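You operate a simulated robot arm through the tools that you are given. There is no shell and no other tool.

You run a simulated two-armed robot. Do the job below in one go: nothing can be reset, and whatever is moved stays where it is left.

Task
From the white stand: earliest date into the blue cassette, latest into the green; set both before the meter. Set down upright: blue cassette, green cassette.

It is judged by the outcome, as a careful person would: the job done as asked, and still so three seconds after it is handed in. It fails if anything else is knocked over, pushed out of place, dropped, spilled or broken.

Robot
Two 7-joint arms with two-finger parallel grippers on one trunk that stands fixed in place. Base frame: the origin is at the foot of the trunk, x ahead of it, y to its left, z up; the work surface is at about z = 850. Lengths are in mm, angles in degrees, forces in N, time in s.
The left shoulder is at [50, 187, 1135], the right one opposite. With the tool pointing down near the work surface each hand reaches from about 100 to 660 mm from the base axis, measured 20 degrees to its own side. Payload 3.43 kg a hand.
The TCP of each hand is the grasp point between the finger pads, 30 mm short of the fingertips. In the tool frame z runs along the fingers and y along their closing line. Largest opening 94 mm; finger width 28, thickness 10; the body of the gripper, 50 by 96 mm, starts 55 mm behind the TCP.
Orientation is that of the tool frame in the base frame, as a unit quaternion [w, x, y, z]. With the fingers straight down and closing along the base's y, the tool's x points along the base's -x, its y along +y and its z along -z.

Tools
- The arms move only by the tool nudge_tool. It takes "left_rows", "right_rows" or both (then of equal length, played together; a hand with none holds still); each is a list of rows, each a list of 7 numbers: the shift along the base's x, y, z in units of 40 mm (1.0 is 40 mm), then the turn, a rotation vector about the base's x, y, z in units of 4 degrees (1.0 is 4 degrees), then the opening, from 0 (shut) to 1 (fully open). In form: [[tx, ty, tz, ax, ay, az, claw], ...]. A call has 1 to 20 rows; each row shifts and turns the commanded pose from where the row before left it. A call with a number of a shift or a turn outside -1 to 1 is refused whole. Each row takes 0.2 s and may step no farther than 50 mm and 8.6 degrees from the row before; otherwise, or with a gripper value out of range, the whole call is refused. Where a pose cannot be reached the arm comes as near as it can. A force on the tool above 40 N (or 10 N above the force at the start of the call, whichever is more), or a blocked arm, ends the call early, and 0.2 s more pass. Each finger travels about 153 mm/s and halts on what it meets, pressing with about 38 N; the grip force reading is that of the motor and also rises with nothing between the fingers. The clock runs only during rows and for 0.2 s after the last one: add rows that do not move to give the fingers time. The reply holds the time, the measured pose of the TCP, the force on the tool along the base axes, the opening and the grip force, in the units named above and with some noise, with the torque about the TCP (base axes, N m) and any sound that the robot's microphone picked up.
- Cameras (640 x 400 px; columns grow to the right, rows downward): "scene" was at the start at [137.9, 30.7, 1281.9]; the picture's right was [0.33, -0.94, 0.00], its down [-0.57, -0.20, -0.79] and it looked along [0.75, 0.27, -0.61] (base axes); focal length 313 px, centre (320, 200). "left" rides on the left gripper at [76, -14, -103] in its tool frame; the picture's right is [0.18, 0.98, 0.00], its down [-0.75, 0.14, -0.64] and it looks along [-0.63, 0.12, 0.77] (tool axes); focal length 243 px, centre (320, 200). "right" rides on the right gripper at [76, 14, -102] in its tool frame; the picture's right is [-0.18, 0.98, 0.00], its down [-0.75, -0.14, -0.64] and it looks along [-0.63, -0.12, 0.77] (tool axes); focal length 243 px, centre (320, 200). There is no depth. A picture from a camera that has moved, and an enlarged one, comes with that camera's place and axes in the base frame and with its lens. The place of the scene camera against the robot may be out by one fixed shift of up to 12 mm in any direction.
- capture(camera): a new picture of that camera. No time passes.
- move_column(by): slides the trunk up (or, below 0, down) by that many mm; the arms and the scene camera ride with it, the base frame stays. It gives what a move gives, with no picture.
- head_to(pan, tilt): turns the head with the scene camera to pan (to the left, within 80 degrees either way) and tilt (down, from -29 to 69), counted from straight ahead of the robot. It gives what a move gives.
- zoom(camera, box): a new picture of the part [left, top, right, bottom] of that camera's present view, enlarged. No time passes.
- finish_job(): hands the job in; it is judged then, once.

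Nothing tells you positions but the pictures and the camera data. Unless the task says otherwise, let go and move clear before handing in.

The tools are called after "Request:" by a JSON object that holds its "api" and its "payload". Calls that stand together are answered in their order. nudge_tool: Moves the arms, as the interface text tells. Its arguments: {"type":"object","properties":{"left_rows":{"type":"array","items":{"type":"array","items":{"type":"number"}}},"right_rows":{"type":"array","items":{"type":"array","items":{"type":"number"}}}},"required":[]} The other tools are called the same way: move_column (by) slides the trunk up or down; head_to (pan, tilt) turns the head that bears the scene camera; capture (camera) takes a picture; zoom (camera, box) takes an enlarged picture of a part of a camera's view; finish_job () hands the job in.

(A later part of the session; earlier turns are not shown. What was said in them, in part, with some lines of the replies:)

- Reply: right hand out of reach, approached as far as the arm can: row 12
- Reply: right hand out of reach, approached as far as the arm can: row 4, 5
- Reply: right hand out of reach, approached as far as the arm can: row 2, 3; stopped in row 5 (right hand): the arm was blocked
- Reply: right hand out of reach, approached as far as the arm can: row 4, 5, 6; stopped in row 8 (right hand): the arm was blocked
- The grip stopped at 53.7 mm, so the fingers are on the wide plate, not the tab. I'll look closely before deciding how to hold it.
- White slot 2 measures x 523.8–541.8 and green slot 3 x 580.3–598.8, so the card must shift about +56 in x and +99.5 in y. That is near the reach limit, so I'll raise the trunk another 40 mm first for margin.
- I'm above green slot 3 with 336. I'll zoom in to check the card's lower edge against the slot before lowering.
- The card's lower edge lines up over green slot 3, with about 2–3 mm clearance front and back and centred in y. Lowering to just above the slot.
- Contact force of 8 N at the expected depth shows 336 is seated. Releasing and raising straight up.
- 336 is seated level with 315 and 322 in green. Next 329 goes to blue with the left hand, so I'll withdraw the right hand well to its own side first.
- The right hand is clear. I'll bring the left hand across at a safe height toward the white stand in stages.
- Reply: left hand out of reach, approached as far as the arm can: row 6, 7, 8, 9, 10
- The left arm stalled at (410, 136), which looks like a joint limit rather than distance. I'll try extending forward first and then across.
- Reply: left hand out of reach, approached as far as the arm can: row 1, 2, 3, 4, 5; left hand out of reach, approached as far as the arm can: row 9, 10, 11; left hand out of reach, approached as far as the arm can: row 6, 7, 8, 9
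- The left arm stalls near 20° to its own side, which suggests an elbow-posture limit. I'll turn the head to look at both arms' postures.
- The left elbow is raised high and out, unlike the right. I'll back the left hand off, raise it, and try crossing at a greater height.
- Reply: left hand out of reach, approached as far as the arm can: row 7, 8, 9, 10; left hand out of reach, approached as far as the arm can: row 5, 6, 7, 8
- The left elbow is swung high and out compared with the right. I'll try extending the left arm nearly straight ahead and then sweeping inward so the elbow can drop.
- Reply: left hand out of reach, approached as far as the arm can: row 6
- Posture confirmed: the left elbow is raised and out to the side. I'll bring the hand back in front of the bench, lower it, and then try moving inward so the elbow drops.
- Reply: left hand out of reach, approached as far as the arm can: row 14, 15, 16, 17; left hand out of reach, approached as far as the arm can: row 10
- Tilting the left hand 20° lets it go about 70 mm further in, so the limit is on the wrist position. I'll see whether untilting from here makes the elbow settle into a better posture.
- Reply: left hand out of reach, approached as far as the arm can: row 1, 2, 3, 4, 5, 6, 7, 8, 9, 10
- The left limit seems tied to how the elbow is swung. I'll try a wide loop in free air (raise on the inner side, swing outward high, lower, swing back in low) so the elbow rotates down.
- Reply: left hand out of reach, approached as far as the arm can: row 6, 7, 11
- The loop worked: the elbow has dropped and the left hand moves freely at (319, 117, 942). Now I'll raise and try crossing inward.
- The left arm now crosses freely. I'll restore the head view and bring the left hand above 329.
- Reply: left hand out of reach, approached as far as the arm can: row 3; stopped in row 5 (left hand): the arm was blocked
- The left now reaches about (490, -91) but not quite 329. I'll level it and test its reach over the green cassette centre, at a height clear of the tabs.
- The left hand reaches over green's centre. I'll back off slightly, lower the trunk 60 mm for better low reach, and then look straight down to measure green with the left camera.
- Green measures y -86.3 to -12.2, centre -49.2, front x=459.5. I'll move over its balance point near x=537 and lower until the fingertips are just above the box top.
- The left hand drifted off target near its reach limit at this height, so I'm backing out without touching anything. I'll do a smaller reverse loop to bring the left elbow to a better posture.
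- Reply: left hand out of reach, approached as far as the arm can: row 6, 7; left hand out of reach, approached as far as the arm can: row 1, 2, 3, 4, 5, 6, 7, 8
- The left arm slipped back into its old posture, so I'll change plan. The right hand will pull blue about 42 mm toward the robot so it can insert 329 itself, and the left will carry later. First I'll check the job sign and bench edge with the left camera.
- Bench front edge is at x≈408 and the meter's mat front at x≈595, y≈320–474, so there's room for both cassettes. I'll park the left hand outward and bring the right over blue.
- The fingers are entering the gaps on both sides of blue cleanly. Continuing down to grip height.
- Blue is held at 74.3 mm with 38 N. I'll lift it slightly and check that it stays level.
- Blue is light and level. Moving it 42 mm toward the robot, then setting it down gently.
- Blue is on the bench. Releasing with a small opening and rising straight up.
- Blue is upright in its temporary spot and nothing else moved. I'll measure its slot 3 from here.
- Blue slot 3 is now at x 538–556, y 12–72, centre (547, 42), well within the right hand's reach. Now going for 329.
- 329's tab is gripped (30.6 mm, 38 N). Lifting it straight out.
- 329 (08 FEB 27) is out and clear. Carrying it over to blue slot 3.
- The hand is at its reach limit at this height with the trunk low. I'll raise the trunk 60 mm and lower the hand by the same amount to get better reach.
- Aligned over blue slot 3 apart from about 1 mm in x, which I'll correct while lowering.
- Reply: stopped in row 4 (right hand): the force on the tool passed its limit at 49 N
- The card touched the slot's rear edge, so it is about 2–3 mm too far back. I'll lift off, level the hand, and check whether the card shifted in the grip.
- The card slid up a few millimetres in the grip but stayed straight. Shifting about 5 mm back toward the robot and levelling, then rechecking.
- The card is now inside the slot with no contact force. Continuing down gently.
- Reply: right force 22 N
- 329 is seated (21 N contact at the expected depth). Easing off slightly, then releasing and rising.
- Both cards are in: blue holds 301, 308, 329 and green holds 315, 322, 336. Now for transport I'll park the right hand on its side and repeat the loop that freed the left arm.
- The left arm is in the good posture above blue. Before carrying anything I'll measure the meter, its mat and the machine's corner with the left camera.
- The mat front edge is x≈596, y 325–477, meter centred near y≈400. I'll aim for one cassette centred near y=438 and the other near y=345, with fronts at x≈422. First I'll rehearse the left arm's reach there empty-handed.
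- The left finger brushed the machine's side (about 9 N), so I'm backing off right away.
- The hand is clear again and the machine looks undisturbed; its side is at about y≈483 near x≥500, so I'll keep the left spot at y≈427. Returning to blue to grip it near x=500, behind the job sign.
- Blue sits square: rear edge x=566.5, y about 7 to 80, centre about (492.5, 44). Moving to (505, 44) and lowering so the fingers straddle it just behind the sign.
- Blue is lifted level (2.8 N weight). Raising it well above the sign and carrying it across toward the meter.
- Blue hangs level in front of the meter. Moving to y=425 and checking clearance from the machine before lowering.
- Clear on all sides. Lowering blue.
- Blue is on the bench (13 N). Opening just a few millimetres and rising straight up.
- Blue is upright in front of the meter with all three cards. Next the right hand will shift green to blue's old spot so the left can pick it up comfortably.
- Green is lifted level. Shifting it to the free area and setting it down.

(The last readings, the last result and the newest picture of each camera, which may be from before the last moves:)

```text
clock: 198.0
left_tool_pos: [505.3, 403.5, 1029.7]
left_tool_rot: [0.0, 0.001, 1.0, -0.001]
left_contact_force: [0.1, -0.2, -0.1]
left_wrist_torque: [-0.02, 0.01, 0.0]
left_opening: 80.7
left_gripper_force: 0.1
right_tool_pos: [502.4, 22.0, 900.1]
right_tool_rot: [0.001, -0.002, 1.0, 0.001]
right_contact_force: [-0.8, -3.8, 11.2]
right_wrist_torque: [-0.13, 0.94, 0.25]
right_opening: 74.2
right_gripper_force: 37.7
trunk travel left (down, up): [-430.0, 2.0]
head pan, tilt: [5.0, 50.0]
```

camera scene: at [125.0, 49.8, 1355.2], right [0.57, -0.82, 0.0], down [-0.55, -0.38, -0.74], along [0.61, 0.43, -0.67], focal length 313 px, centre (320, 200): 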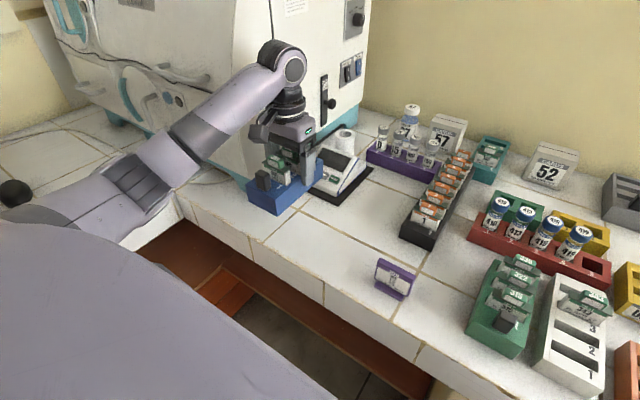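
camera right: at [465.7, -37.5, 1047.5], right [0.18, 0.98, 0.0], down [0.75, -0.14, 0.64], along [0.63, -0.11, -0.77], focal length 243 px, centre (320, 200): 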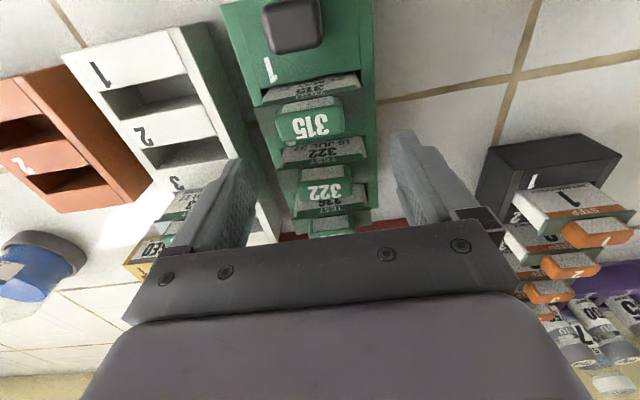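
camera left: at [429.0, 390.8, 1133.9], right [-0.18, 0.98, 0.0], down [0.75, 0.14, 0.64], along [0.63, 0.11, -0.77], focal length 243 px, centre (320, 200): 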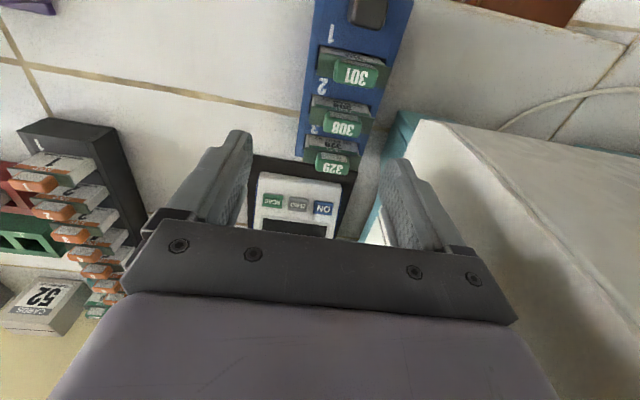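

Green is down (11 N). Releasing, rising, and parking the right hand on its own side.

Request:
{"api": "nudge_tool", "payload": {"right_rows": [[0, 0, 0, 0, 0, 0, 0.9], [0, 0, 0, 0, 0, 0, 0.9], [0, 0, 0.2, 0, 0, 0, 0.9], [0, 0, 0.5, 0, 0, 0, 0.9], [0, 0, 0.8, 0, 0, 0, 0.9], [0, 0, 0.9, 0, 0, 0, 0.9], [0, 0, 0.9, 0, 0, 0, 0.9], [0, -0.6, 0.7, 0, 0, 0, 0.6], [-0.1, -0.95, 0, 0, 0, 0, 0.5], [-0.2, -0.95, 0, 0, 0, 0, 0.5], [-0.2, -0.95, 0, 0, 0, 0, 0.5], [-0.2, -0.95, 0, 0, 0, 0, 0.5], [-0.2, -0.95, 0, 0, 0, 0, 0.5], [-0.2, -0.95, 0, 0, 0, 0, 0.5], [-0.2, -0.95, 0, 0, 0, 0, 0.5], [-0.2, -0.95, 0, 0, 0, 0, 0.5], [-0.2, -0.95, 0, 0, 0, 0, 0.5], [-0.2, -0.95, 0, 0, 0, 0, 0.5], [0, -0.6, 0, 0, 0, 0, 0.5], [0, 0, 0, 0, 0, 0, 0.5]]}}

Request:
{"api": "capture", "payload": {"camera": "scene"}}

Request:
{"api": "zoom", "payload": {"camera": "scene", "box": [240, 110, 420, 260]}}

```text
clock: 202.2
left_tool_pos: [505.4, 404.2, 1031.1]
left_tool_rot: [0.0, 0.001, 1.0, -0.001]
left_contact_force: [-0.3, 0.1, 0.7]
left_wrist_torque: [-0.01, 0.0, -0.01]
left_opening: 80.8
left_gripper_force: 0.0
right_tool_pos: [426.4, -404.4, 1060.8]
right_tool_rot: [0.001, -0.003, 1.0, 0.0]
right_contact_force: [0.7, 0.6, -1.0]
right_wrist_torque: [0.0, -0.03, 0.01]
right_opening: 47.1
right_gripper_force: 0.1
trunk travel left (down, up): [-430.0, 2.0]
head pan, tilt: [5.0, 50.0]
```

```text
taken
camera scene: at [133.0, 8.5, 1344.0], right [0.09, -1.0, 0.0], down [-0.76, -0.07, -0.64], along [0.64, 0.06, -0.77], focal length 313 px, centre (320, 200)
```

scene: 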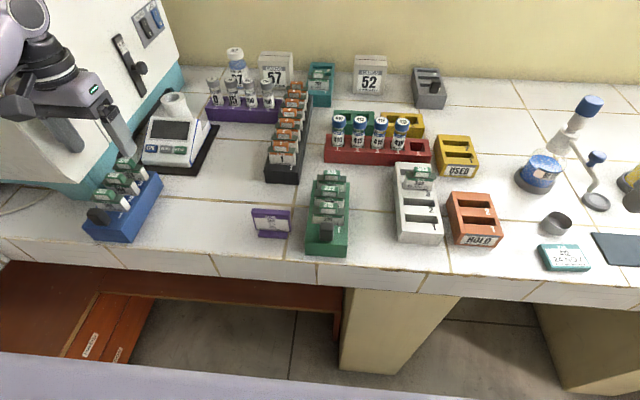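

```text
2.67 times, centred on (330, 185) of scene
camera zoom: at [133.0, 8.5, 1344.0], right [0.09, -1.0, 0.0], down [-0.76, -0.07, -0.64], along [0.64, 0.06, -0.77], focal length 834 px, centre (293, 240)
```

zoom: 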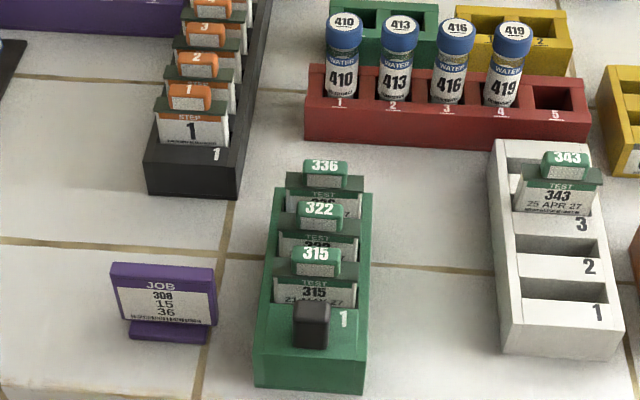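

Green is upright in the open. Bringing the left hand over it.

Request:
{"api": "nudge_tool", "payload": {"left_rows": [[0, -0.9, 0.2, 0, 0, 0, 0.9], [0, -0.95, 0, 0, 0, 0, 0.9], [0, -0.95, 0, 0, 0, 0, 0.9], [0, -0.95, 0, 0, 0, 0, 0.9], [0, -0.95, 0, 0, 0, 0, 0.9], [0, -0.95, 0, 0, 0, 0, 0.9], [0, -0.95, 0, 0, 0, 0, 0.9], [0, -0.95, 0, 0, 0, 0, 0.9], [0, -0.95, 0, 0, 0, 0, 0.9], [0, -0.95, 0, 0, 0, 0, 0.9], [0, 0, 0, 0, 0, 0, 0.9], [0, 0, 0, 0, 0, 0, 0.9]]}}

Request:
{"api": "capture", "payload": {"camera": "left"}}

Request:
{"api": "zoom", "payload": {"camera": "left", "box": [240, 0, 420, 120]}}

Request:
{"api": "zoom", "payload": {"camera": "left", "box": [240, 80, 400, 190]}}

```text
clock: 204.8
left_tool_pos: [507.7, 26.7, 1035.9]
left_tool_rot: [0.0, 0.002, 1.0, 0.0]
left_contact_force: [-0.1, 1.0, -0.1]
left_wrist_torque: [0.01, -0.04, 0.03]
left_opening: 84.7
left_gripper_force: 0.0
right_tool_pos: [428.1, -405.6, 1061.0]
right_tool_rot: [0.001, -0.003, 1.0, -0.001]
right_contact_force: [-0.2, -0.2, 0.0]
right_wrist_torque: [-0.02, 0.02, 0.03]
right_opening: 47.0
right_gripper_force: 0.0
trunk travel left (down, up): [-430.0, 2.0]
head pan, tilt: [5.0, 50.0]
```

```text
taken
camera left: at [431.1, 12.4, 1140.3], right [-0.18, 0.98, 0.0], down [0.75, 0.14, 0.64], along [0.63, 0.11, -0.77], focal length 243 px, centre (320, 200)
```

left: 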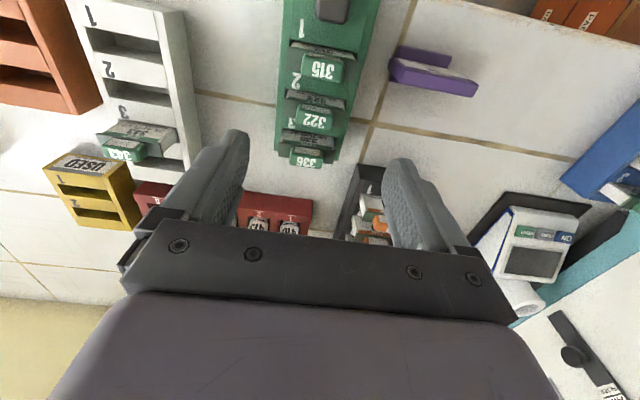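

```text
3.33 times, centred on (330, 60) of left
camera zoom: at [431.1, 12.4, 1140.3], right [-0.18, 0.98, 0.0], down [0.75, 0.14, 0.64], along [0.63, 0.11, -0.77], focal length 809 px, centre (287, 667)
```

zoom: 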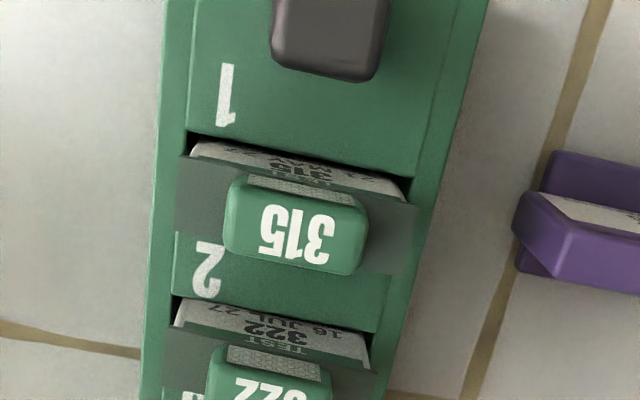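

```text
3.64 times, centred on (320, 135) of left
camera zoom: at [431.1, 12.4, 1140.3], right [-0.18, 0.98, 0.0], down [0.75, 0.14, 0.64], along [0.63, 0.11, -0.77], focal length 882 px, centre (320, 436)
```

zoom: 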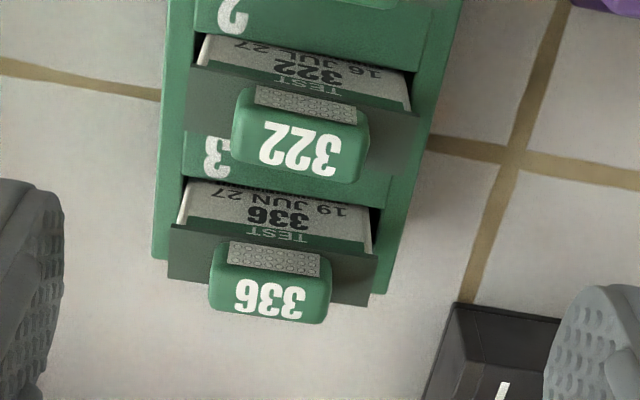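

Request:
{"api": "nudge_tool", "payload": {"left_rows": [[-0.04, -0.11, -0.5, 0, 0, 0, 0.9], [0, 0, -0.7, 0, 0, 0, 0.9], [0, 0, -0.7, 0, 0, 0, 0.9], [0, 0, -0.5, 0, 0, 0, 0.9], [0, 0, -0.2, 0, 0, 0, 0.9], [0, 0, 0, 0, 0, 0, 0.9], [0, 0, 0, 0, 0, 0, 0.9]]}}

Request:
{"api": "capture", "payload": {"camera": "left"}}

Request:
{"api": "zoom", "payload": {"camera": "scene", "box": [240, 110, 420, 260]}}

```text
clock: 206.4
left_tool_pos: [504.8, 20.1, 931.6]
left_tool_rot: [0.0, 0.001, 1.0, -0.001]
left_contact_force: [0.0, 0.5, -0.2]
left_wrist_torque: [0.0, 0.01, -0.01]
left_opening: 84.7
left_gripper_force: 0.1
right_tool_pos: [425.6, -405.4, 1061.3]
right_tool_rot: [0.002, -0.003, 1.0, 0.0]
right_contact_force: [0.4, 0.8, 0.3]
right_wrist_torque: [0.02, 0.02, -0.01]
right_opening: 47.0
right_gripper_force: 0.1
trunk travel left (down, up): [-430.0, 2.0]
head pan, tilt: [5.0, 50.0]
```

```text
taken
camera left: at [427.9, 6.9, 1036.5], right [-0.18, 0.98, 0.0], down [0.75, 0.14, 0.64], along [0.63, 0.11, -0.77], focal length 243 px, centre (320, 200)
```

left: 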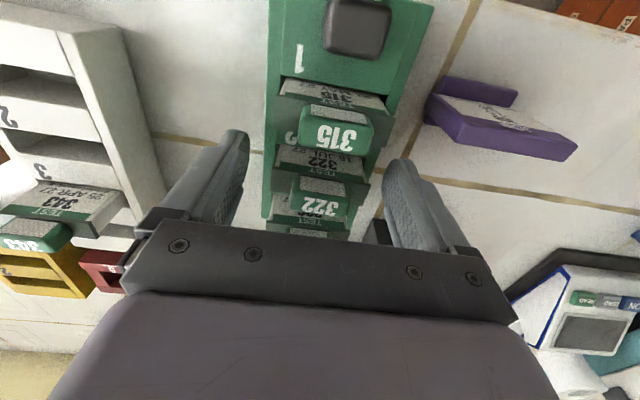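

```text
2.67 times, centred on (330, 185) of scene
camera zoom: at [133.0, 8.5, 1344.0], right [0.09, -1.0, 0.0], down [-0.76, -0.07, -0.64], along [0.64, 0.06, -0.77], focal length 834 px, centre (293, 240)
```

zoom: 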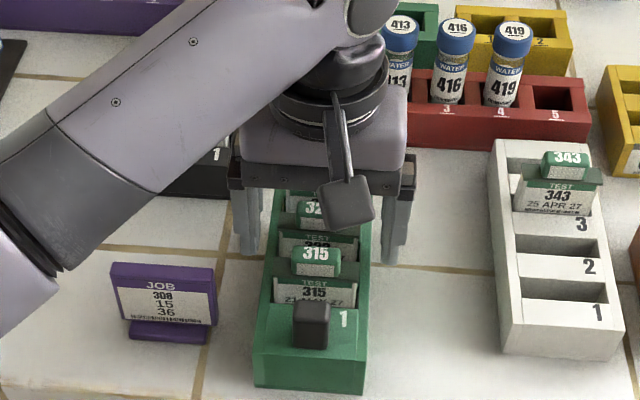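

Request:
{"api": "nudge_tool", "payload": {"left_rows": [[0, 0.055, -0.2, 0, 0, 0, 0.9], [0, 0, -0.2, 0, 0, 0, 0.9], [0, 0, -0.2, 0, 0, 0, 0.9], [0, 0, -0.13, 0, 0, 0, 0.9], [0, 0, 0, 0, 0, 0, 0.9], [0, 0, 0, 0, 0, 0, 0.9]]}}

Request:
{"api": "zoom", "payload": {"camera": "left", "box": [200, 60, 440, 240]}}

Request:
{"api": "zoom", "payload": {"camera": "scene", "box": [240, 110, 420, 260]}}

```text
clock: 207.8
left_tool_pos: [504.4, 23.8, 904.4]
left_tool_rot: [0.0, 0.002, 1.0, -0.001]
left_contact_force: [0.4, -0.8, 0.0]
left_wrist_torque: [0.02, -0.02, -0.01]
left_opening: 84.5
left_gripper_force: 0.0
right_tool_pos: [426.2, -406.9, 1060.1]
right_tool_rot: [0.001, -0.002, 1.0, -0.001]
right_contact_force: [-0.4, -0.2, -0.1]
right_wrist_torque: [0.01, -0.01, 0.01]
right_opening: 46.8
right_gripper_force: 0.1
trunk travel left (down, up): [-430.0, 2.0]
head pan, tilt: [5.0, 50.0]
```

```text
2.22 times, centred on (320, 150) of left
camera zoom: at [428.2, 9.6, 1007.9], right [-0.18, 0.98, 0.0], down [0.75, 0.14, 0.64], along [0.63, 0.11, -0.77], focal length 539 px, centre (320, 311)
```

zoom: 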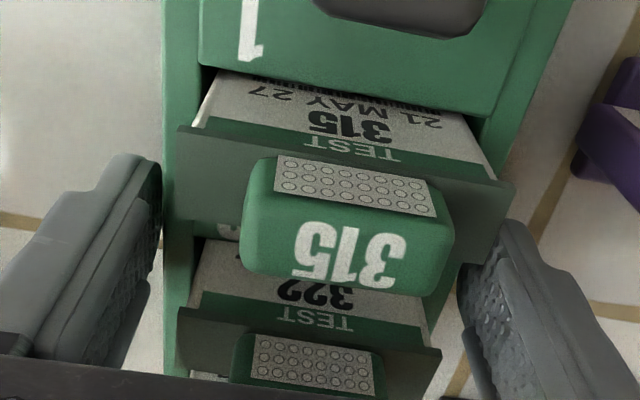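

```text
2.67 times, centred on (330, 185) of scene
camera zoom: at [133.0, 8.5, 1344.0], right [0.09, -1.0, 0.0], down [-0.76, -0.07, -0.64], along [0.64, 0.06, -0.77], focal length 834 px, centre (293, 240)
```

zoom: 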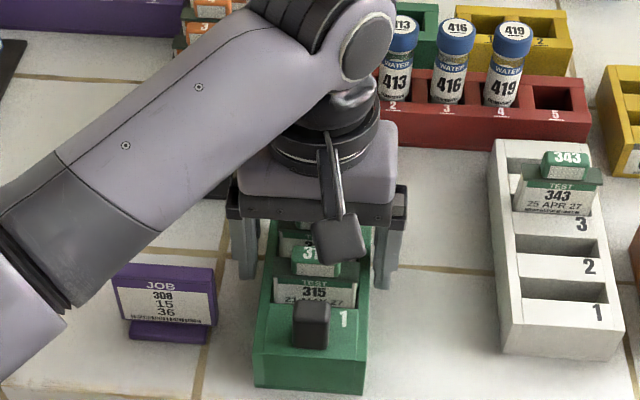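

Request:
{"api": "nudge_tool", "payload": {"left_rows": [[0, 0, -0.03, 0, 0, 0, 0.85], [0, 0, 0, 0, 0, 0, 0.6], [0, 0, 0, 0, 0, 0, 0.3], [0, 0, 0, 0, 0, 0, 0], [0, 0, 0, 0, 0, 0, 0], [0, 0, 0.1, 0, 0, 0, 0], [0, 0, 0.25, 0, 0, 0, 0], [0, 0, 0.25, 0, 0, 0, 0], [0, 0, 0, 0, 0, 0, 0]]}}

Request:
{"api": "zoom", "payload": {"camera": "scene", "box": [240, 110, 420, 260]}}

Request:
{"api": "capture", "payload": {"camera": "left"}}

```text
clock: 209.8
left_tool_pos: [503.1, 23.3, 928.7]
left_tool_rot: [0.0, 0.002, 1.0, 0.0]
left_contact_force: [-0.5, 0.0, -2.4]
left_wrist_torque: [0.0, -0.02, 0.0]
left_opening: 73.8
left_gripper_force: 38.2
right_tool_pos: [425.8, -406.3, 1061.6]
right_tool_rot: [0.001, -0.003, 1.0, 0.0]
right_contact_force: [-0.3, 0.2, 0.3]
right_wrist_torque: [-0.02, -0.04, -0.01]
right_opening: 47.2
right_gripper_force: 0.1
trunk travel left (down, up): [-430.0, 2.0]
head pan, tilt: [5.0, 50.0]
```

```text
2.67 times, centred on (330, 185) of scene
camera zoom: at [133.2, 8.5, 1343.9], right [0.09, -1.0, 0.0], down [-0.76, -0.07, -0.64], along [0.64, 0.06, -0.77], focal length 834 px, centre (293, 240)
```

zoom: 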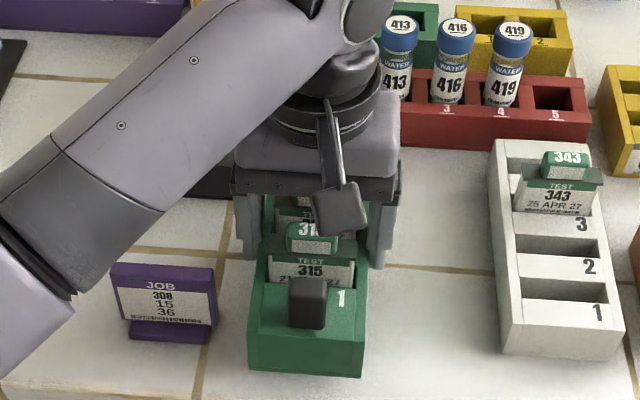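

```text
taken
camera left: at [427.0, 10.4, 1032.0], right [-0.18, 0.98, 0.0], down [0.75, 0.14, 0.64], along [0.63, 0.11, -0.77], focal length 243 px, centre (320, 200)
```

left: 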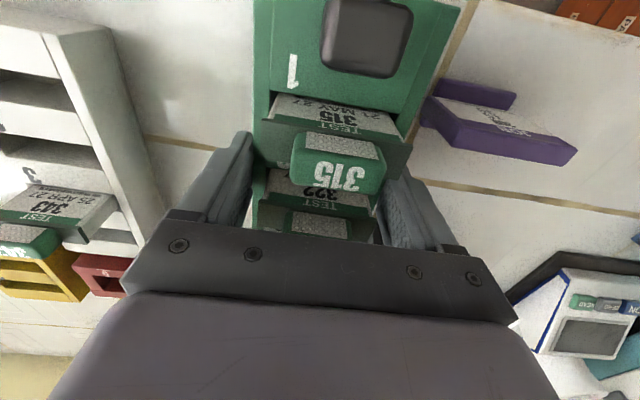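

Green is lifted level. Raising and carrying it toward the spot beside blue.

Request:
{"api": "nudge_tool", "payload": {"left_rows": [[0, 0, 0.6, 0, 0, 0, 0], [0, 0, 0.7, 0, 0, 0, 0], [0, 0, 0.7, 0, 0, 0, 0], [0, 0.5, 0.2, 0, 0, 0, 0], [0, 0.8, 0, 0, 0, 0, 0], [0, 0.8, 0, 0, 0, 0, 0], [0, 0.8, 0, 0, 0, 0, 0], [0, 0.8, 0, 0, 0, 0, 0], [0, 0.8, 0, 0, 0, 0, 0], [0, 0.8, 0, 0, 0, 0, 0], [0, 0.8, 0, 0, 0, 0, 0], [0, 0.6, 0, 0, 0, 0, 0], [0, 0.3, 0, 0, 0, 0, 0], [0, 0, 0, 0, 0, 0, 0], [0, 0, 0, 0, 0, 0, 0]]}}

Request:
{"api": "head_to", "payload": {"pan": 35, "tilt": 42}}

Request:
{"api": "capture", "payload": {"camera": "left"}}

Request:
{"api": "capture", "payload": {"camera": "scene"}}

Request:
{"api": "zoom", "payload": {"camera": "scene", "box": [200, 90, 400, 230]}}

```text
clock: 213.0
left_tool_pos: [503.2, 303.8, 1016.8]
left_tool_rot: [0.0, 0.001, 1.0, 0.0]
left_contact_force: [0.1, 0.1, -1.9]
left_wrist_torque: [0.02, -0.02, 0.02]
left_opening: 74.0
left_gripper_force: 38.1
right_tool_pos: [426.1, -405.5, 1061.0]
right_tool_rot: [0.0, -0.002, 1.0, 0.0]
right_contact_force: [0.4, -0.2, 0.4]
right_wrist_torque: [0.0, 0.0, 0.02]
right_opening: 46.9
right_gripper_force: 0.1
trunk travel left (down, up): [-430.0, 2.0]
head pan, tilt: [5.0, 50.0]
```

```text
clock: 214.0
left_tool_pos: [502.5, 302.9, 1015.2]
left_tool_rot: [-0.001, 0.002, 1.0, 0.0]
left_contact_force: [0.1, 0.3, -1.6]
left_wrist_torque: [-0.04, 0.0, 0.0]
left_opening: 74.1
left_gripper_force: 37.9
right_tool_pos: [426.5, -405.2, 1060.9]
right_tool_rot: [0.001, -0.003, 1.0, 0.0]
right_contact_force: [0.5, -0.6, -0.2]
right_wrist_torque: [0.0, -0.01, -0.01]
right_opening: 47.1
right_gripper_force: 0.0
trunk travel left (down, up): [-430.0, 2.0]
head pan, tilt: [35.0, 42.0]
```

```text
taken
camera left: at [425.9, 289.5, 1120.4], right [-0.18, 0.98, 0.0], down [0.75, 0.14, 0.64], along [0.63, 0.11, -0.77], focal length 243 px, centre (320, 200)
```

left: 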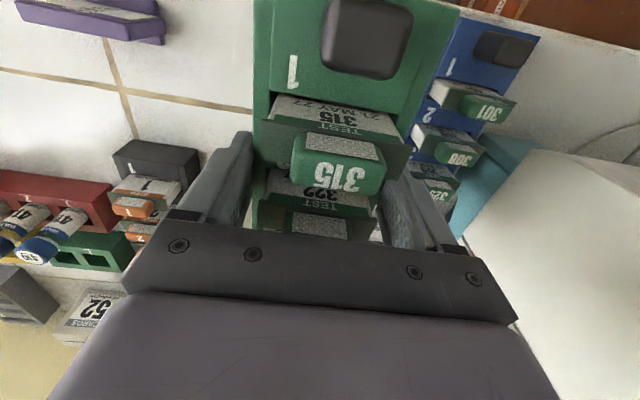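

```text
taken
camera scene: at [125.0, 49.8, 1355.2], right [0.57, -0.82, 0.0], down [-0.55, -0.38, -0.74], along [0.61, 0.43, -0.67], focal length 313 px, centre (320, 200)
```

scene: 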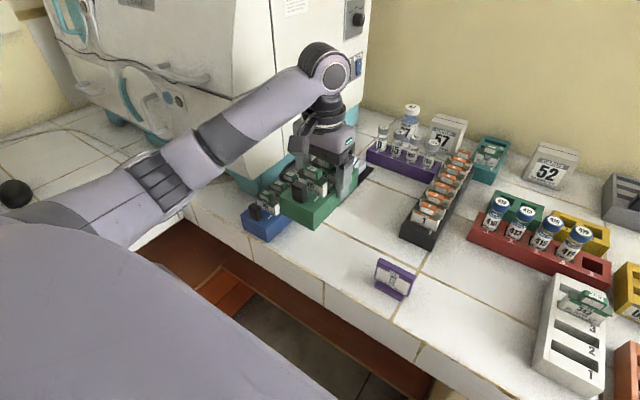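

```text
2.86 times, centred on (300, 160) of scene
camera zoom: at [125.0, 49.8, 1355.2], right [0.57, -0.82, 0.0], down [-0.55, -0.38, -0.74], along [0.61, 0.43, -0.67], focal length 893 px, centre (377, 314)
```

zoom: 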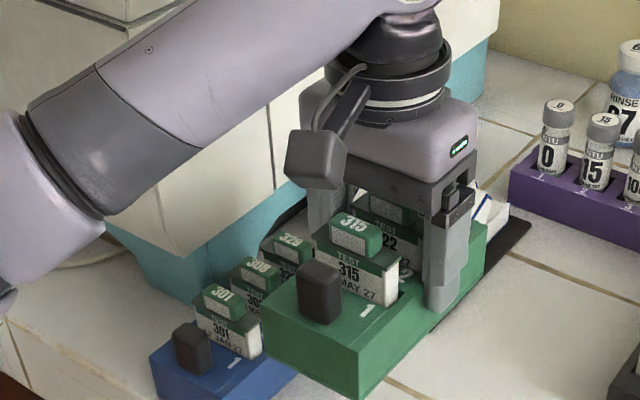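

Blue's near edge is at y≈387, so I'll centre green at y≈334, leaving about 16 mm between them. Moving over that spot before lowering.

Request:
{"api": "nudge_tool", "payload": {"left_rows": [[-0.04, 0.4, 0, 0, 0, 0, 0], [-0.04, 0.38, 0, 0, 0, 0, 0], [0, 0, 0, 0, 0, 0, 0], [0, 0, 0, 0, 0, 0, 0]]}}

Request:
{"api": "zoom", "payload": {"camera": "scene", "box": [200, 90, 400, 230]}}

Request:
{"api": "capture", "payload": {"camera": "left"}}

```text
clock: 215.0
left_tool_pos: [501.4, 334.4, 1014.9]
left_tool_rot: [0.0, 0.002, 1.0, 0.0]
left_contact_force: [0.5, 0.4, -2.2]
left_wrist_torque: [-0.01, -0.01, 0.02]
left_opening: 74.4
left_gripper_force: 37.5
right_tool_pos: [427.4, -405.6, 1061.4]
right_tool_rot: [0.001, -0.003, 1.0, 0.0]
right_contact_force: [0.3, -0.8, 0.1]
right_wrist_torque: [0.01, -0.03, 0.01]
right_opening: 47.2
right_gripper_force: 0.0
trunk travel left (down, up): [-430.0, 2.0]
head pan, tilt: [35.0, 42.0]
```

```text
2.86 times, centred on (300, 160) of scene
camera zoom: at [125.0, 49.9, 1355.2], right [0.57, -0.82, 0.0], down [-0.55, -0.38, -0.74], along [0.61, 0.43, -0.67], focal length 893 px, centre (377, 314)
```

zoom: 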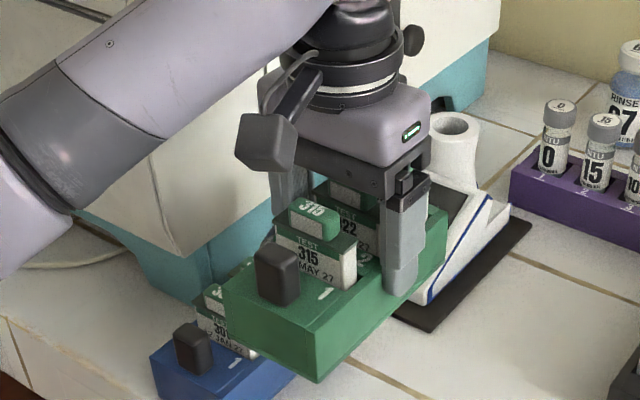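

```text
taken
camera left: at [424.5, 320.5, 1119.9], right [-0.18, 0.98, 0.0], down [0.75, 0.14, 0.64], along [0.63, 0.11, -0.77], focal length 243 px, centre (320, 200)
```

left: 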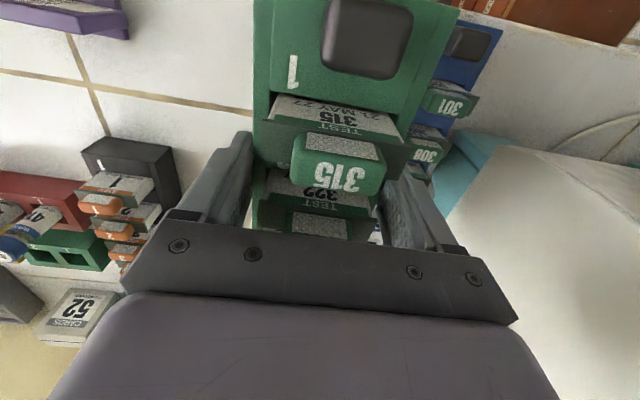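

Request:
{"api": "nudge_tool", "payload": {"left_rows": [[0, 0, -0.5, 0, 0, 0, 0], [0, 0, -0.6, 0, 0, 0, 0], [0, 0, -0.5, 0, 0, 0, 0], [0, 0, 0, 0, 0, 0, 0], [0, 0, 0, 0, 0, 0, 0]]}}

Request:
{"api": "zoom", "payload": {"camera": "scene", "box": [200, 110, 400, 250]}}

Request:
{"api": "zoom", "payload": {"camera": "left", "box": [360, 0, 560, 200]}}

```text
clock: 216.2
left_tool_pos: [501.0, 333.9, 950.9]
left_tool_rot: [0.0, 0.002, 1.0, 0.0]
left_contact_force: [0.7, 0.4, -1.4]
left_wrist_torque: [0.01, -0.02, 0.04]
left_opening: 74.3
left_gripper_force: 38.0
right_tool_pos: [426.1, -404.8, 1060.1]
right_tool_rot: [0.001, -0.002, 1.0, 0.0]
right_contact_force: [-0.3, 0.1, -0.5]
right_wrist_torque: [-0.02, 0.01, 0.02]
right_opening: 47.2
right_gripper_force: 0.0
trunk travel left (down, up): [-430.0, 2.0]
head pan, tilt: [35.0, 42.0]
```

```text
2.86 times, centred on (300, 180) of scene
camera zoom: at [125.0, 49.9, 1355.2], right [0.57, -0.82, 0.0], down [-0.55, -0.38, -0.74], along [0.61, 0.43, -0.67], focal length 893 px, centre (377, 257)
```

zoom: 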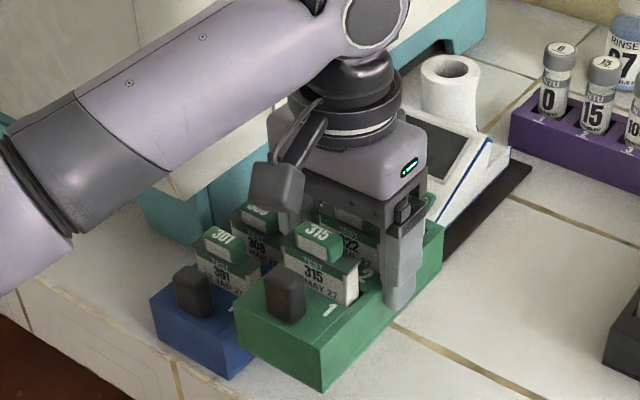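

```text
2.00 times, centred on (460, 100) of left
camera zoom: at [424.6, 320.2, 1055.5], right [-0.18, 0.98, 0.0], down [0.75, 0.14, 0.64], along [0.63, 0.11, -0.77], focal length 485 px, centre (40, 400)
```

zoom: 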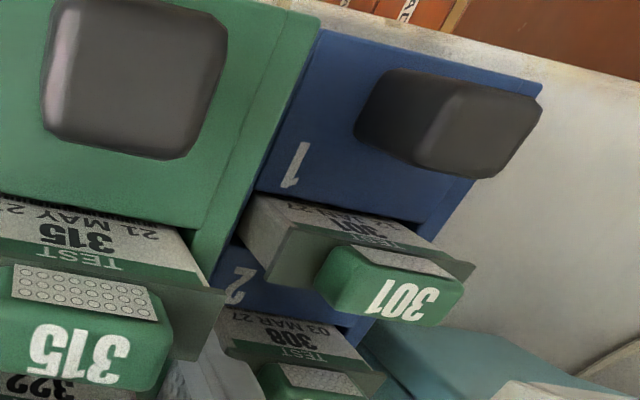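

Request:
{"api": "nudge_tool", "payload": {"left_rows": [[0, 0, -0.4, 0, 0, 0, 0], [0, 0, -0.4, 0, 0, 0, 0], [0, 0, -0.2, 0, 0, 0, 0], [0, 0, 0, 0, 0, 0, 0]]}}

Request:
{"api": "zoom", "payload": {"camera": "scene", "box": [200, 110, 400, 250]}}

Request:
{"api": "zoom", "payload": {"camera": "left", "box": [360, 0, 560, 200]}}

```text
clock: 217.2
left_tool_pos: [501.7, 334.6, 909.9]
left_tool_rot: [0.0, 0.002, 1.0, -0.002]
left_contact_force: [0.7, 0.0, -2.0]
left_wrist_torque: [0.02, -0.01, 0.03]
left_opening: 74.0
left_gripper_force: 38.4
right_tool_pos: [427.4, -404.1, 1061.3]
right_tool_rot: [0.0, -0.002, 1.0, 0.0]
right_contact_force: [0.4, 0.6, 0.3]
right_wrist_torque: [-0.02, 0.02, -0.03]
right_opening: 47.1
right_gripper_force: 0.1
trunk travel left (down, up): [-430.0, 2.0]
head pan, tilt: [35.0, 42.0]
```

```text
2.86 times, centred on (300, 180) of scene
camera zoom: at [125.0, 49.9, 1355.2], right [0.57, -0.82, 0.0], down [-0.55, -0.38, -0.74], along [0.61, 0.43, -0.67], focal length 893 px, centre (377, 257)
```

zoom: 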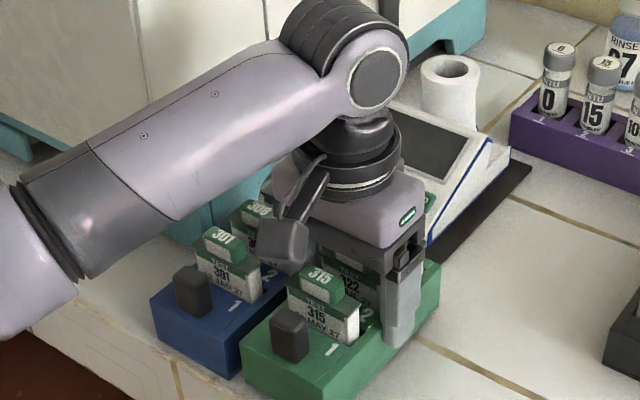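

```text
2.00 times, centred on (460, 100) of left
camera zoom: at [425.3, 320.7, 1015.6], right [-0.18, 0.98, 0.0], down [0.75, 0.14, 0.64], along [0.63, 0.11, -0.77], focal length 485 px, centre (40, 400)
```

zoom: 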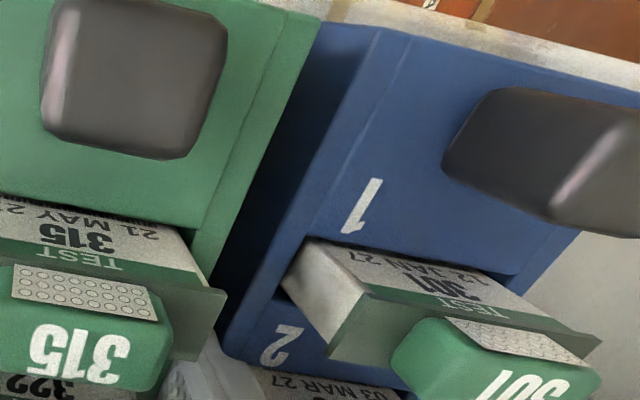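

Request:
{"api": "nudge_tool", "payload": {"left_rows": [[0, 0, -0.08, 0, 0, 0, 0], [0, 0, -0.04, 0, 0, 0, 0], [0, 0, 0, 0, 0, 0, 0]]}}

Request:
{"api": "nudge_tool", "payload": {"left_rows": [[0, 0, -0.03, 0, 0, 0, 0], [0, 0, 0, 0, 0, 0, 0]]}}

Request:
{"api": "nudge_tool", "payload": {"left_rows": [[0, 0, -0.02, 0, 0, 0, 0], [0, 0, 0, 0, 0, 0, 0]]}}

```text
clock: 218.0
left_tool_pos: [502.3, 335.7, 906.1]
left_tool_rot: [0.0, 0.001, 1.0, 0.0]
left_contact_force: [0.3, -0.1, -2.0]
left_wrist_torque: [0.02, -0.02, 0.04]
left_opening: 74.3
left_gripper_force: 37.2
right_tool_pos: [427.9, -405.7, 1060.9]
right_tool_rot: [0.0, -0.003, 1.0, 0.0]
right_contact_force: [-0.5, 0.1, 0.4]
right_wrist_torque: [0.01, 0.01, -0.02]
right_opening: 47.0
right_gripper_force: 0.0
trunk travel left (down, up): [-430.0, 2.0]
head pan, tilt: [35.0, 42.0]
```

```text
clock: 218.6
left_tool_pos: [501.7, 334.7, 906.1]
left_tool_rot: [0.0, 0.002, 1.0, -0.001]
left_contact_force: [0.6, 0.3, -1.5]
left_wrist_torque: [0.01, -0.03, 0.0]
left_opening: 74.3
left_gripper_force: 37.9
right_tool_pos: [426.2, -405.5, 1060.2]
right_tool_rot: [0.002, -0.003, 1.0, 0.0]
right_contact_force: [-0.1, -1.0, -0.6]
right_wrist_torque: [0.03, 0.01, -0.01]
right_opening: 47.1
right_gripper_force: 0.0
trunk travel left (down, up): [-430.0, 2.0]
head pan, tilt: [35.0, 42.0]
```

```text
clock: 219.2
left_tool_pos: [501.7, 334.5, 905.2]
left_tool_rot: [0.0, 0.002, 1.0, -0.001]
left_contact_force: [-0.5, 0.7, -1.4]
left_wrist_torque: [0.0, -0.03, -0.03]
left_opening: 74.0
left_gripper_force: 38.1
right_tool_pos: [426.7, -404.8, 1061.4]
right_tool_rot: [0.001, -0.002, 1.0, 0.0]
right_contact_force: [-0.4, -0.2, 0.1]
right_wrist_torque: [-0.03, 0.01, 0.02]
right_opening: 47.0
right_gripper_force: 0.0
trunk travel left (down, up): [-430.0, 2.0]
head pan, tilt: [35.0, 42.0]
```

Request:
{"api": "nudge_tool", "payload": {"left_rows": [[0, 0, -0.03, 0, 0, 0, 0], [0, 0, 0, 0, 0, 0, 0]]}}

Request:
{"api": "nudge_tool", "payload": {"left_rows": [[0, 0, -0.02, 0, 0, 0, 0], [0, 0, 0, 0, 0, 0, 0]]}}

```text
clock: 219.8
left_tool_pos: [501.2, 335.1, 905.6]
left_tool_rot: [0.0, 0.001, 1.0, -0.001]
left_contact_force: [1.0, -0.4, -1.4]
left_wrist_torque: [-0.03, -0.02, -0.03]
left_opening: 74.2
left_gripper_force: 38.1
right_tool_pos: [427.0, -404.5, 1060.5]
right_tool_rot: [0.001, -0.002, 1.0, 0.0]
right_contact_force: [0.5, 1.4, 0.1]
right_wrist_torque: [0.0, 0.02, 0.0]
right_opening: 46.7
right_gripper_force: 0.0
trunk travel left (down, up): [-430.0, 2.0]
head pan, tilt: [35.0, 42.0]
```

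```text
clock: 220.4
left_tool_pos: [502.5, 336.1, 904.2]
left_tool_rot: [-0.001, 0.002, 1.0, -0.001]
left_contact_force: [0.7, 0.8, -1.4]
left_wrist_torque: [0.04, 0.04, -0.02]
left_opening: 74.2
left_gripper_force: 38.1
right_tool_pos: [426.4, -404.7, 1060.2]
right_tool_rot: [0.0, -0.002, 1.0, 0.0]
right_contact_force: [-0.1, 1.2, -0.1]
right_wrist_torque: [-0.01, 0.01, -0.01]
right_opening: 47.2
right_gripper_force: 0.1
trunk travel left (down, up): [-430.0, 2.0]
head pan, tilt: [35.0, 42.0]
```

Request:
{"api": "nudge_tool", "payload": {"left_rows": [[0, 0, -0.025, 0, 0, 0, 0], [0, 0, 0, 0, 0, 0, 0]]}}

Request:
{"api": "nudge_tool", "payload": {"left_rows": [[0, 0, -0.02, 0, 0, 0, 0], [0, 0, 0, 0, 0, 0, 0]]}}

```text
clock: 221.0
left_tool_pos: [501.5, 335.2, 903.4]
left_tool_rot: [0.0, 0.001, 1.0, -0.001]
left_contact_force: [0.0, -0.7, 7.5]
left_wrist_torque: [0.15, 0.78, 0.0]
left_opening: 74.0
left_gripper_force: 37.7
right_tool_pos: [424.8, -405.8, 1061.0]
right_tool_rot: [0.001, -0.003, 1.0, 0.0]
right_contact_force: [0.6, 0.3, 0.2]
right_wrist_torque: [0.0, 0.04, 0.03]
right_opening: 46.8
right_gripper_force: 0.1
trunk travel left (down, up): [-430.0, 2.0]
head pan, tilt: [35.0, 42.0]
```

```text
clock: 221.6
left_tool_pos: [502.3, 335.3, 903.5]
left_tool_rot: [0.002, 0.002, 1.0, 0.0]
left_contact_force: [2.3, 3.2, 19.1]
left_wrist_torque: [0.08, 0.94, -0.15]
left_opening: 74.3
left_gripper_force: 38.0
right_tool_pos: [425.6, -406.0, 1059.5]
right_tool_rot: [0.0, -0.003, 1.0, 0.001]
right_contact_force: [0.1, 0.0, -0.3]
right_wrist_torque: [0.01, 0.0, -0.01]
right_opening: 47.0
right_gripper_force: 0.1
trunk travel left (down, up): [-430.0, 2.0]
head pan, tilt: [35.0, 42.0]
```

Green is on the bench. Opening just enough to clear (about 2.5 mm each side, to stay off blue) and rising straight up.

Request:
{"api": "nudge_tool", "payload": {"left_rows": [[0, 0, 0, 0, 0, 0, 0.835], [0, 0, 0, 0, 0, 0, 0.835], [0, 0, 0.1, 0, 0, 0, 0.835], [0, 0, 0.2, 0, 0, 0, 0.835], [0, 0, 0.3, 0, 0, 0, 0.835], [0, 0, 0.4, 0, 0, 0, 0.835], [0, 0, 0.5, 0, 0, 0, 0.835], [0, 0, 0.7, 0, 0, 0, 0.835], [0, 0, 0.8, 0, 0, 0, 0.835], [0, 0, 0, 0, 0, 0, 0.835]]}}

Request:
{"api": "zoom", "payload": {"camera": "scene", "box": [200, 110, 400, 250]}}

Request:
{"api": "capture", "payload": {"camera": "left"}}

```text
clock: 223.8
left_tool_pos: [500.0, 337.4, 1020.3]
left_tool_rot: [0.001, 0.002, 1.0, -0.001]
left_contact_force: [0.0, 0.3, 0.1]
left_wrist_torque: [-0.03, 0.0, 0.01]
left_opening: 78.5
left_gripper_force: 0.0
right_tool_pos: [426.9, -405.6, 1060.9]
right_tool_rot: [0.001, -0.003, 1.0, 0.0]
right_contact_force: [0.5, -0.2, 0.2]
right_wrist_torque: [0.03, 0.03, -0.01]
right_opening: 47.2
right_gripper_force: 0.0
trunk travel left (down, up): [-430.0, 2.0]
head pan, tilt: [35.0, 42.0]
```

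```text
2.86 times, centred on (300, 180) of scene
camera zoom: at [124.9, 49.9, 1355.2], right [0.57, -0.82, 0.0], down [-0.55, -0.38, -0.74], along [0.61, 0.43, -0.67], focal length 893 px, centre (377, 257)
```

zoom: 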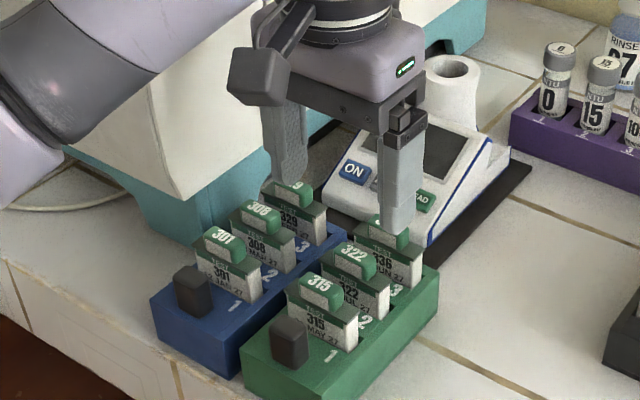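

```text
taken
camera left: at [422.9, 323.5, 1124.7], right [-0.18, 0.98, 0.0], down [0.75, 0.14, 0.64], along [0.63, 0.11, -0.77], focal length 243 px, centre (320, 200)
```

left: 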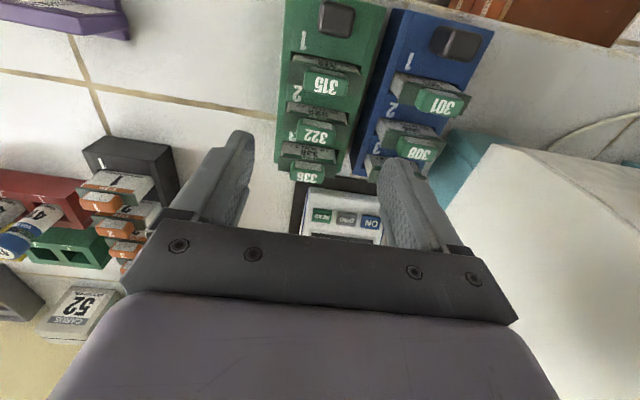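

Both cassettes stand side by side before the meter. I'll move the left hand up and away, then do a final check.

Request:
{"api": "nudge_tool", "payload": {"left_rows": [[0, 0, 0.8, 0, 0, 0, 0.8], [0, 0, 0.8, 0, 0, 0, 0.8], [-0.6, -0.3, 0.3, 0, 0, 0, 0.8], [-0.8, -0.5, 0, 0, 0, 0, 0.8], [-0.8, -0.5, 0, 0, 0, 0, 0.8], [-0.8, -0.3, 0, 0, 0, 0, 0.8], [0, 0, 0, 0, 0, 0, 0.8]]}}

Request:
{"api": "head_to", "payload": {"pan": 22, "tilt": 42}}

Request:
{"api": "capture", "payload": {"camera": "scene"}}

Request:
{"api": "zoom", "payload": {"camera": "scene", "box": [60, 100, 300, 270]}}

Request:
{"api": "zoom", "payload": {"camera": "scene", "box": [260, 60, 620, 300]}}

Request:
{"api": "capture", "payload": {"camera": "left"}}

```text
clock: 225.4
left_tool_pos: [380.1, 271.0, 1093.3]
left_tool_rot: [0.0, 0.002, 1.0, -0.001]
left_contact_force: [0.2, -0.6, 0.1]
left_wrist_torque: [0.0, -0.02, 0.02]
left_opening: 75.1
left_gripper_force: 0.1
right_tool_pos: [426.7, -404.1, 1061.7]
right_tool_rot: [0.001, -0.002, 1.0, 0.0]
right_contact_force: [-0.7, -0.1, -1.5]
right_wrist_torque: [0.01, -0.02, -0.01]
right_opening: 46.9
right_gripper_force: 0.1
trunk travel left (down, up): [-430.0, 2.0]
head pan, tilt: [35.0, 42.0]
```

```text
clock: 226.1
left_tool_pos: [380.7, 270.9, 1094.3]
left_tool_rot: [0.0, 0.002, 1.0, -0.001]
left_contact_force: [-0.9, 0.8, 0.6]
left_wrist_torque: [0.0, -0.02, -0.03]
left_opening: 75.1
left_gripper_force: 0.1
right_tool_pos: [426.5, -405.9, 1061.0]
right_tool_rot: [0.0, -0.002, 1.0, -0.001]
right_contact_force: [-0.2, 0.3, 0.8]
right_wrist_torque: [0.01, -0.02, -0.02]
right_opening: 46.9
right_gripper_force: 0.2
trunk travel left (down, up): [-430.0, 2.0]
head pan, tilt: [22.0, 42.0]
```

```text
taken
camera scene: at [133.8, 33.2, 1355.2], right [0.38, -0.93, 0.0], down [-0.62, -0.25, -0.74], along [0.69, 0.28, -0.67], focal length 313 px, centre (320, 200)
```

scene: 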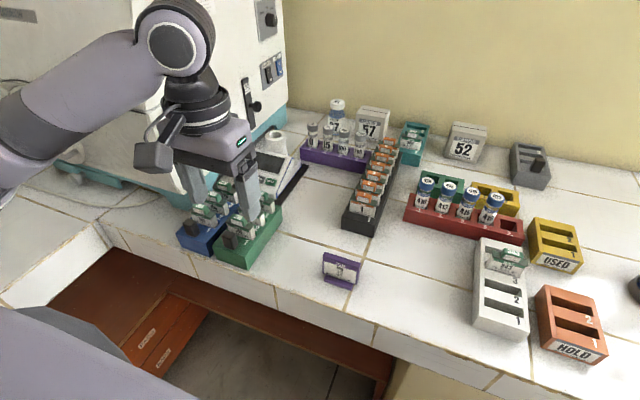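

```text
2.35 times, centred on (180, 185) of scene
camera zoom: at [133.8, 33.2, 1355.2], right [0.38, -0.93, 0.0], down [-0.62, -0.25, -0.74], along [0.69, 0.28, -0.67], focal length 736 px, centre (649, 235)
```

zoom: 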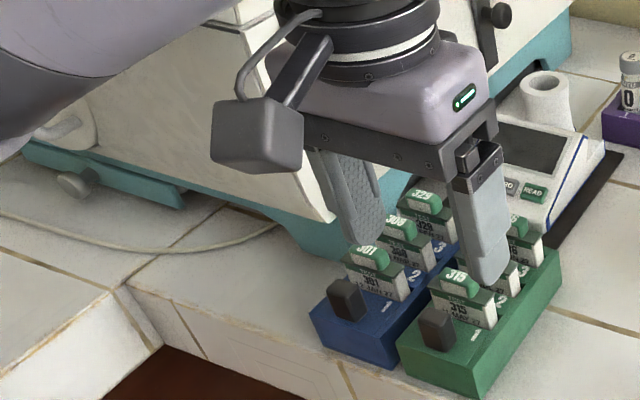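

```text
1.67 times, centred on (440, 180) of scene
camera zoom: at [133.8, 33.2, 1355.2], right [0.38, -0.93, 0.0], down [-0.62, -0.25, -0.74], along [0.69, 0.28, -0.67], focal length 521 px, centre (120, 233)
```

zoom: 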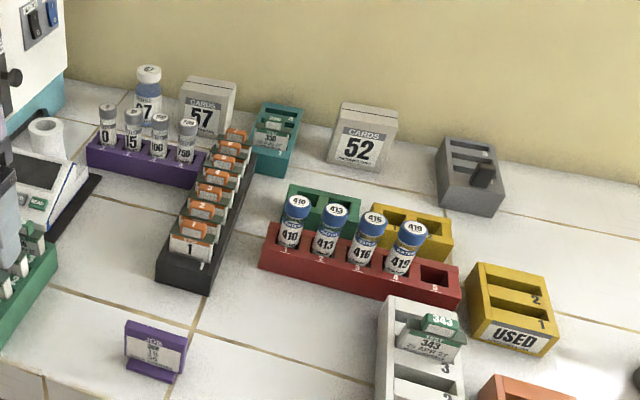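

```text
taken
camera left: at [303.7, 257.6, 1198.3], right [-0.18, 0.98, 0.0], down [0.75, 0.14, 0.64], along [0.63, 0.11, -0.77], focal length 243 px, centre (320, 200)
```

left: 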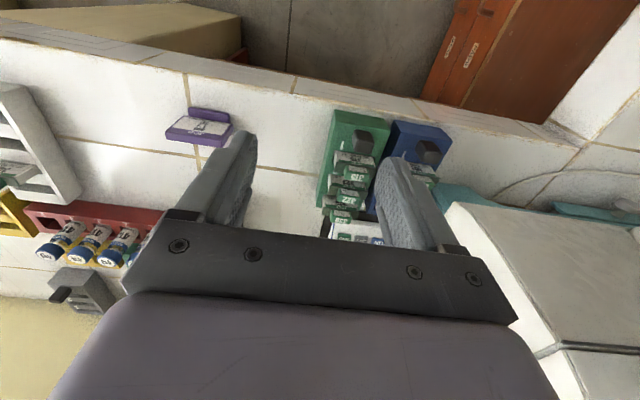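

Request:
{"api": "nudge_tool", "payload": {"left_rows": [[-0.5, -0.8, 0.4, 0, 0, 0, 0.8], [-0.5, -0.8, 0.4, 0, 0, 0, 0.8], [0, -0.8, 0.2, 0, 0, 0, 0.8], [0, 0, 0, 0, 0, 0, 0.8]]}}

Request:
{"api": "head_to", "payload": {"pan": 38, "tilt": 40}}

Request:
{"api": "capture", "payload": {"camera": "scene"}}

Request:
{"api": "zoom", "payload": {"camera": "scene", "box": [220, 130, 380, 250]}}

Request:
{"api": "capture", "payload": {"camera": "right"}}

```text
clock: 227.1
left_tool_pos: [342.7, 173.9, 1134.5]
left_tool_rot: [0.0, 0.002, 1.0, 0.0]
left_contact_force: [-0.1, -0.7, 0.1]
left_wrist_torque: [0.03, 0.0, 0.01]
left_opening: 75.4
left_gripper_force: 0.0
right_tool_pos: [425.7, -405.2, 1060.1]
right_tool_rot: [0.001, -0.003, 1.0, 0.0]
right_contact_force: [0.4, -0.6, -0.2]
right_wrist_torque: [0.01, -0.03, -0.04]
right_opening: 46.7
right_gripper_force: 0.1
trunk travel left (down, up): [-430.0, 2.0]
head pan, tilt: [22.0, 42.0]
```

```text
clock: 227.9
left_tool_pos: [343.0, 174.1, 1135.1]
left_tool_rot: [0.0, 0.001, 1.0, -0.001]
left_contact_force: [-0.3, -0.1, -0.4]
left_wrist_torque: [-0.03, 0.03, -0.04]
left_opening: 75.7
left_gripper_force: 0.0
right_tool_pos: [427.1, -405.0, 1060.9]
right_tool_rot: [0.001, -0.003, 1.0, 0.0]
right_contact_force: [0.4, -0.5, 0.6]
right_wrist_torque: [0.01, -0.01, 0.01]
right_opening: 46.8
right_gripper_force: 0.1
trunk travel left (down, up): [-430.0, 2.0]
head pan, tilt: [38.0, 40.0]
```

```text
taken
camera scene: at [123.3, 54.1, 1358.2], right [0.62, -0.79, 0.0], down [-0.51, -0.4, -0.77], along [0.6, 0.47, -0.64], focal length 313 px, centre (320, 200)
```

scene: 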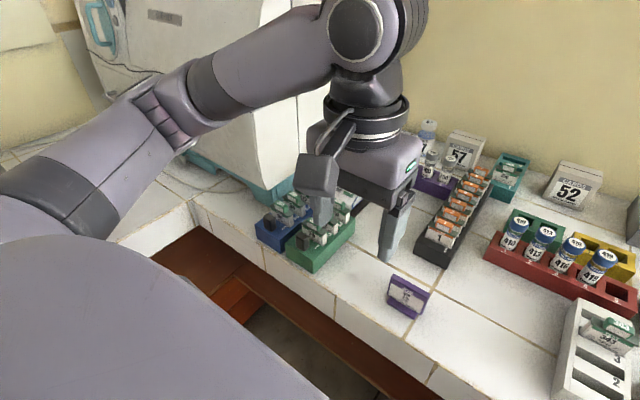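

```text
3.33 times, centred on (300, 190) of scene
camera zoom: at [123.3, 54.1, 1358.2], right [0.62, -0.79, 0.0], down [-0.51, -0.4, -0.77], along [0.6, 0.47, -0.64], focal length 1042 px, centre (387, 233)
```

zoom: 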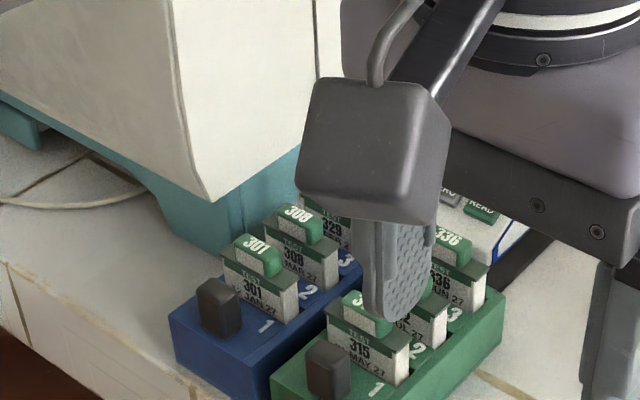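

```text
taken
camera right: at [350.3, -391.8, 1163.7], right [0.18, 0.98, 0.0], down [0.75, -0.14, 0.64], along [0.63, -0.11, -0.77], focal length 243 px, centre (320, 200)
```

right: 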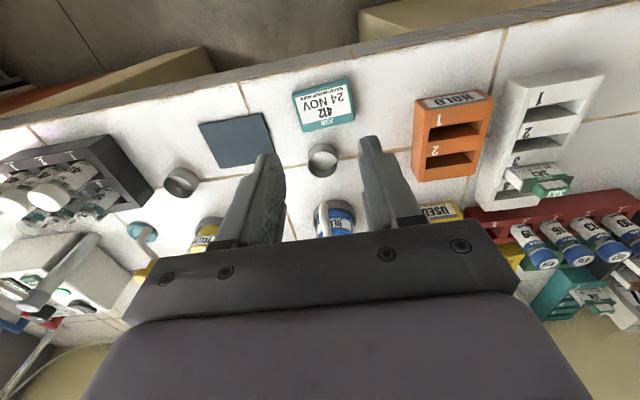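

Blue (301, 308, 329) and green (315, 322, 336) stand upright side by side in front of the meter. 343 is still in the white stand, nothing else looks out of place, and both hands are empty and clear, so I'm handing in.

Request:
{"api": "finish_job", "payload": {}}

```text
The job is handed in.
```

The job is handed in. Both cassettes stand upright side by side in front of the meter, each with its new card in slot 3.

| Card | Date | Where it is now |
|---|---|---|
| 329 | 08 FEB 27 (earliest) | Blue cassette, slot 3 |
| 336 | 19 JUN 27 (latest) | Green cassette, slot 3 |
| 343 | 25 APR 27 | Left in the white stand |

Blue already held 301 and 308, and green already held 315 and 322; all of those stayed in place. Both hands were empty and clear of everything when I handed in.

- **Machine touched:** On an empty test move, the left gripper's finger brushed the side of the large machine next to the meter with about 9 N. I backed off at once and saw no sign that the machine had moved.
- **Card caught once:** Card 329 caught the rear edge of its slot on the first try, peaking at 49 N. I lifted it, realigned it and seated it; in the later views it sits level with its neighbours.
- **Cassettes set down on the way:** To stay within reach, I set both cassettes down upright in temporary spots before their final place.

In the final views nothing else looked moved or knocked over.
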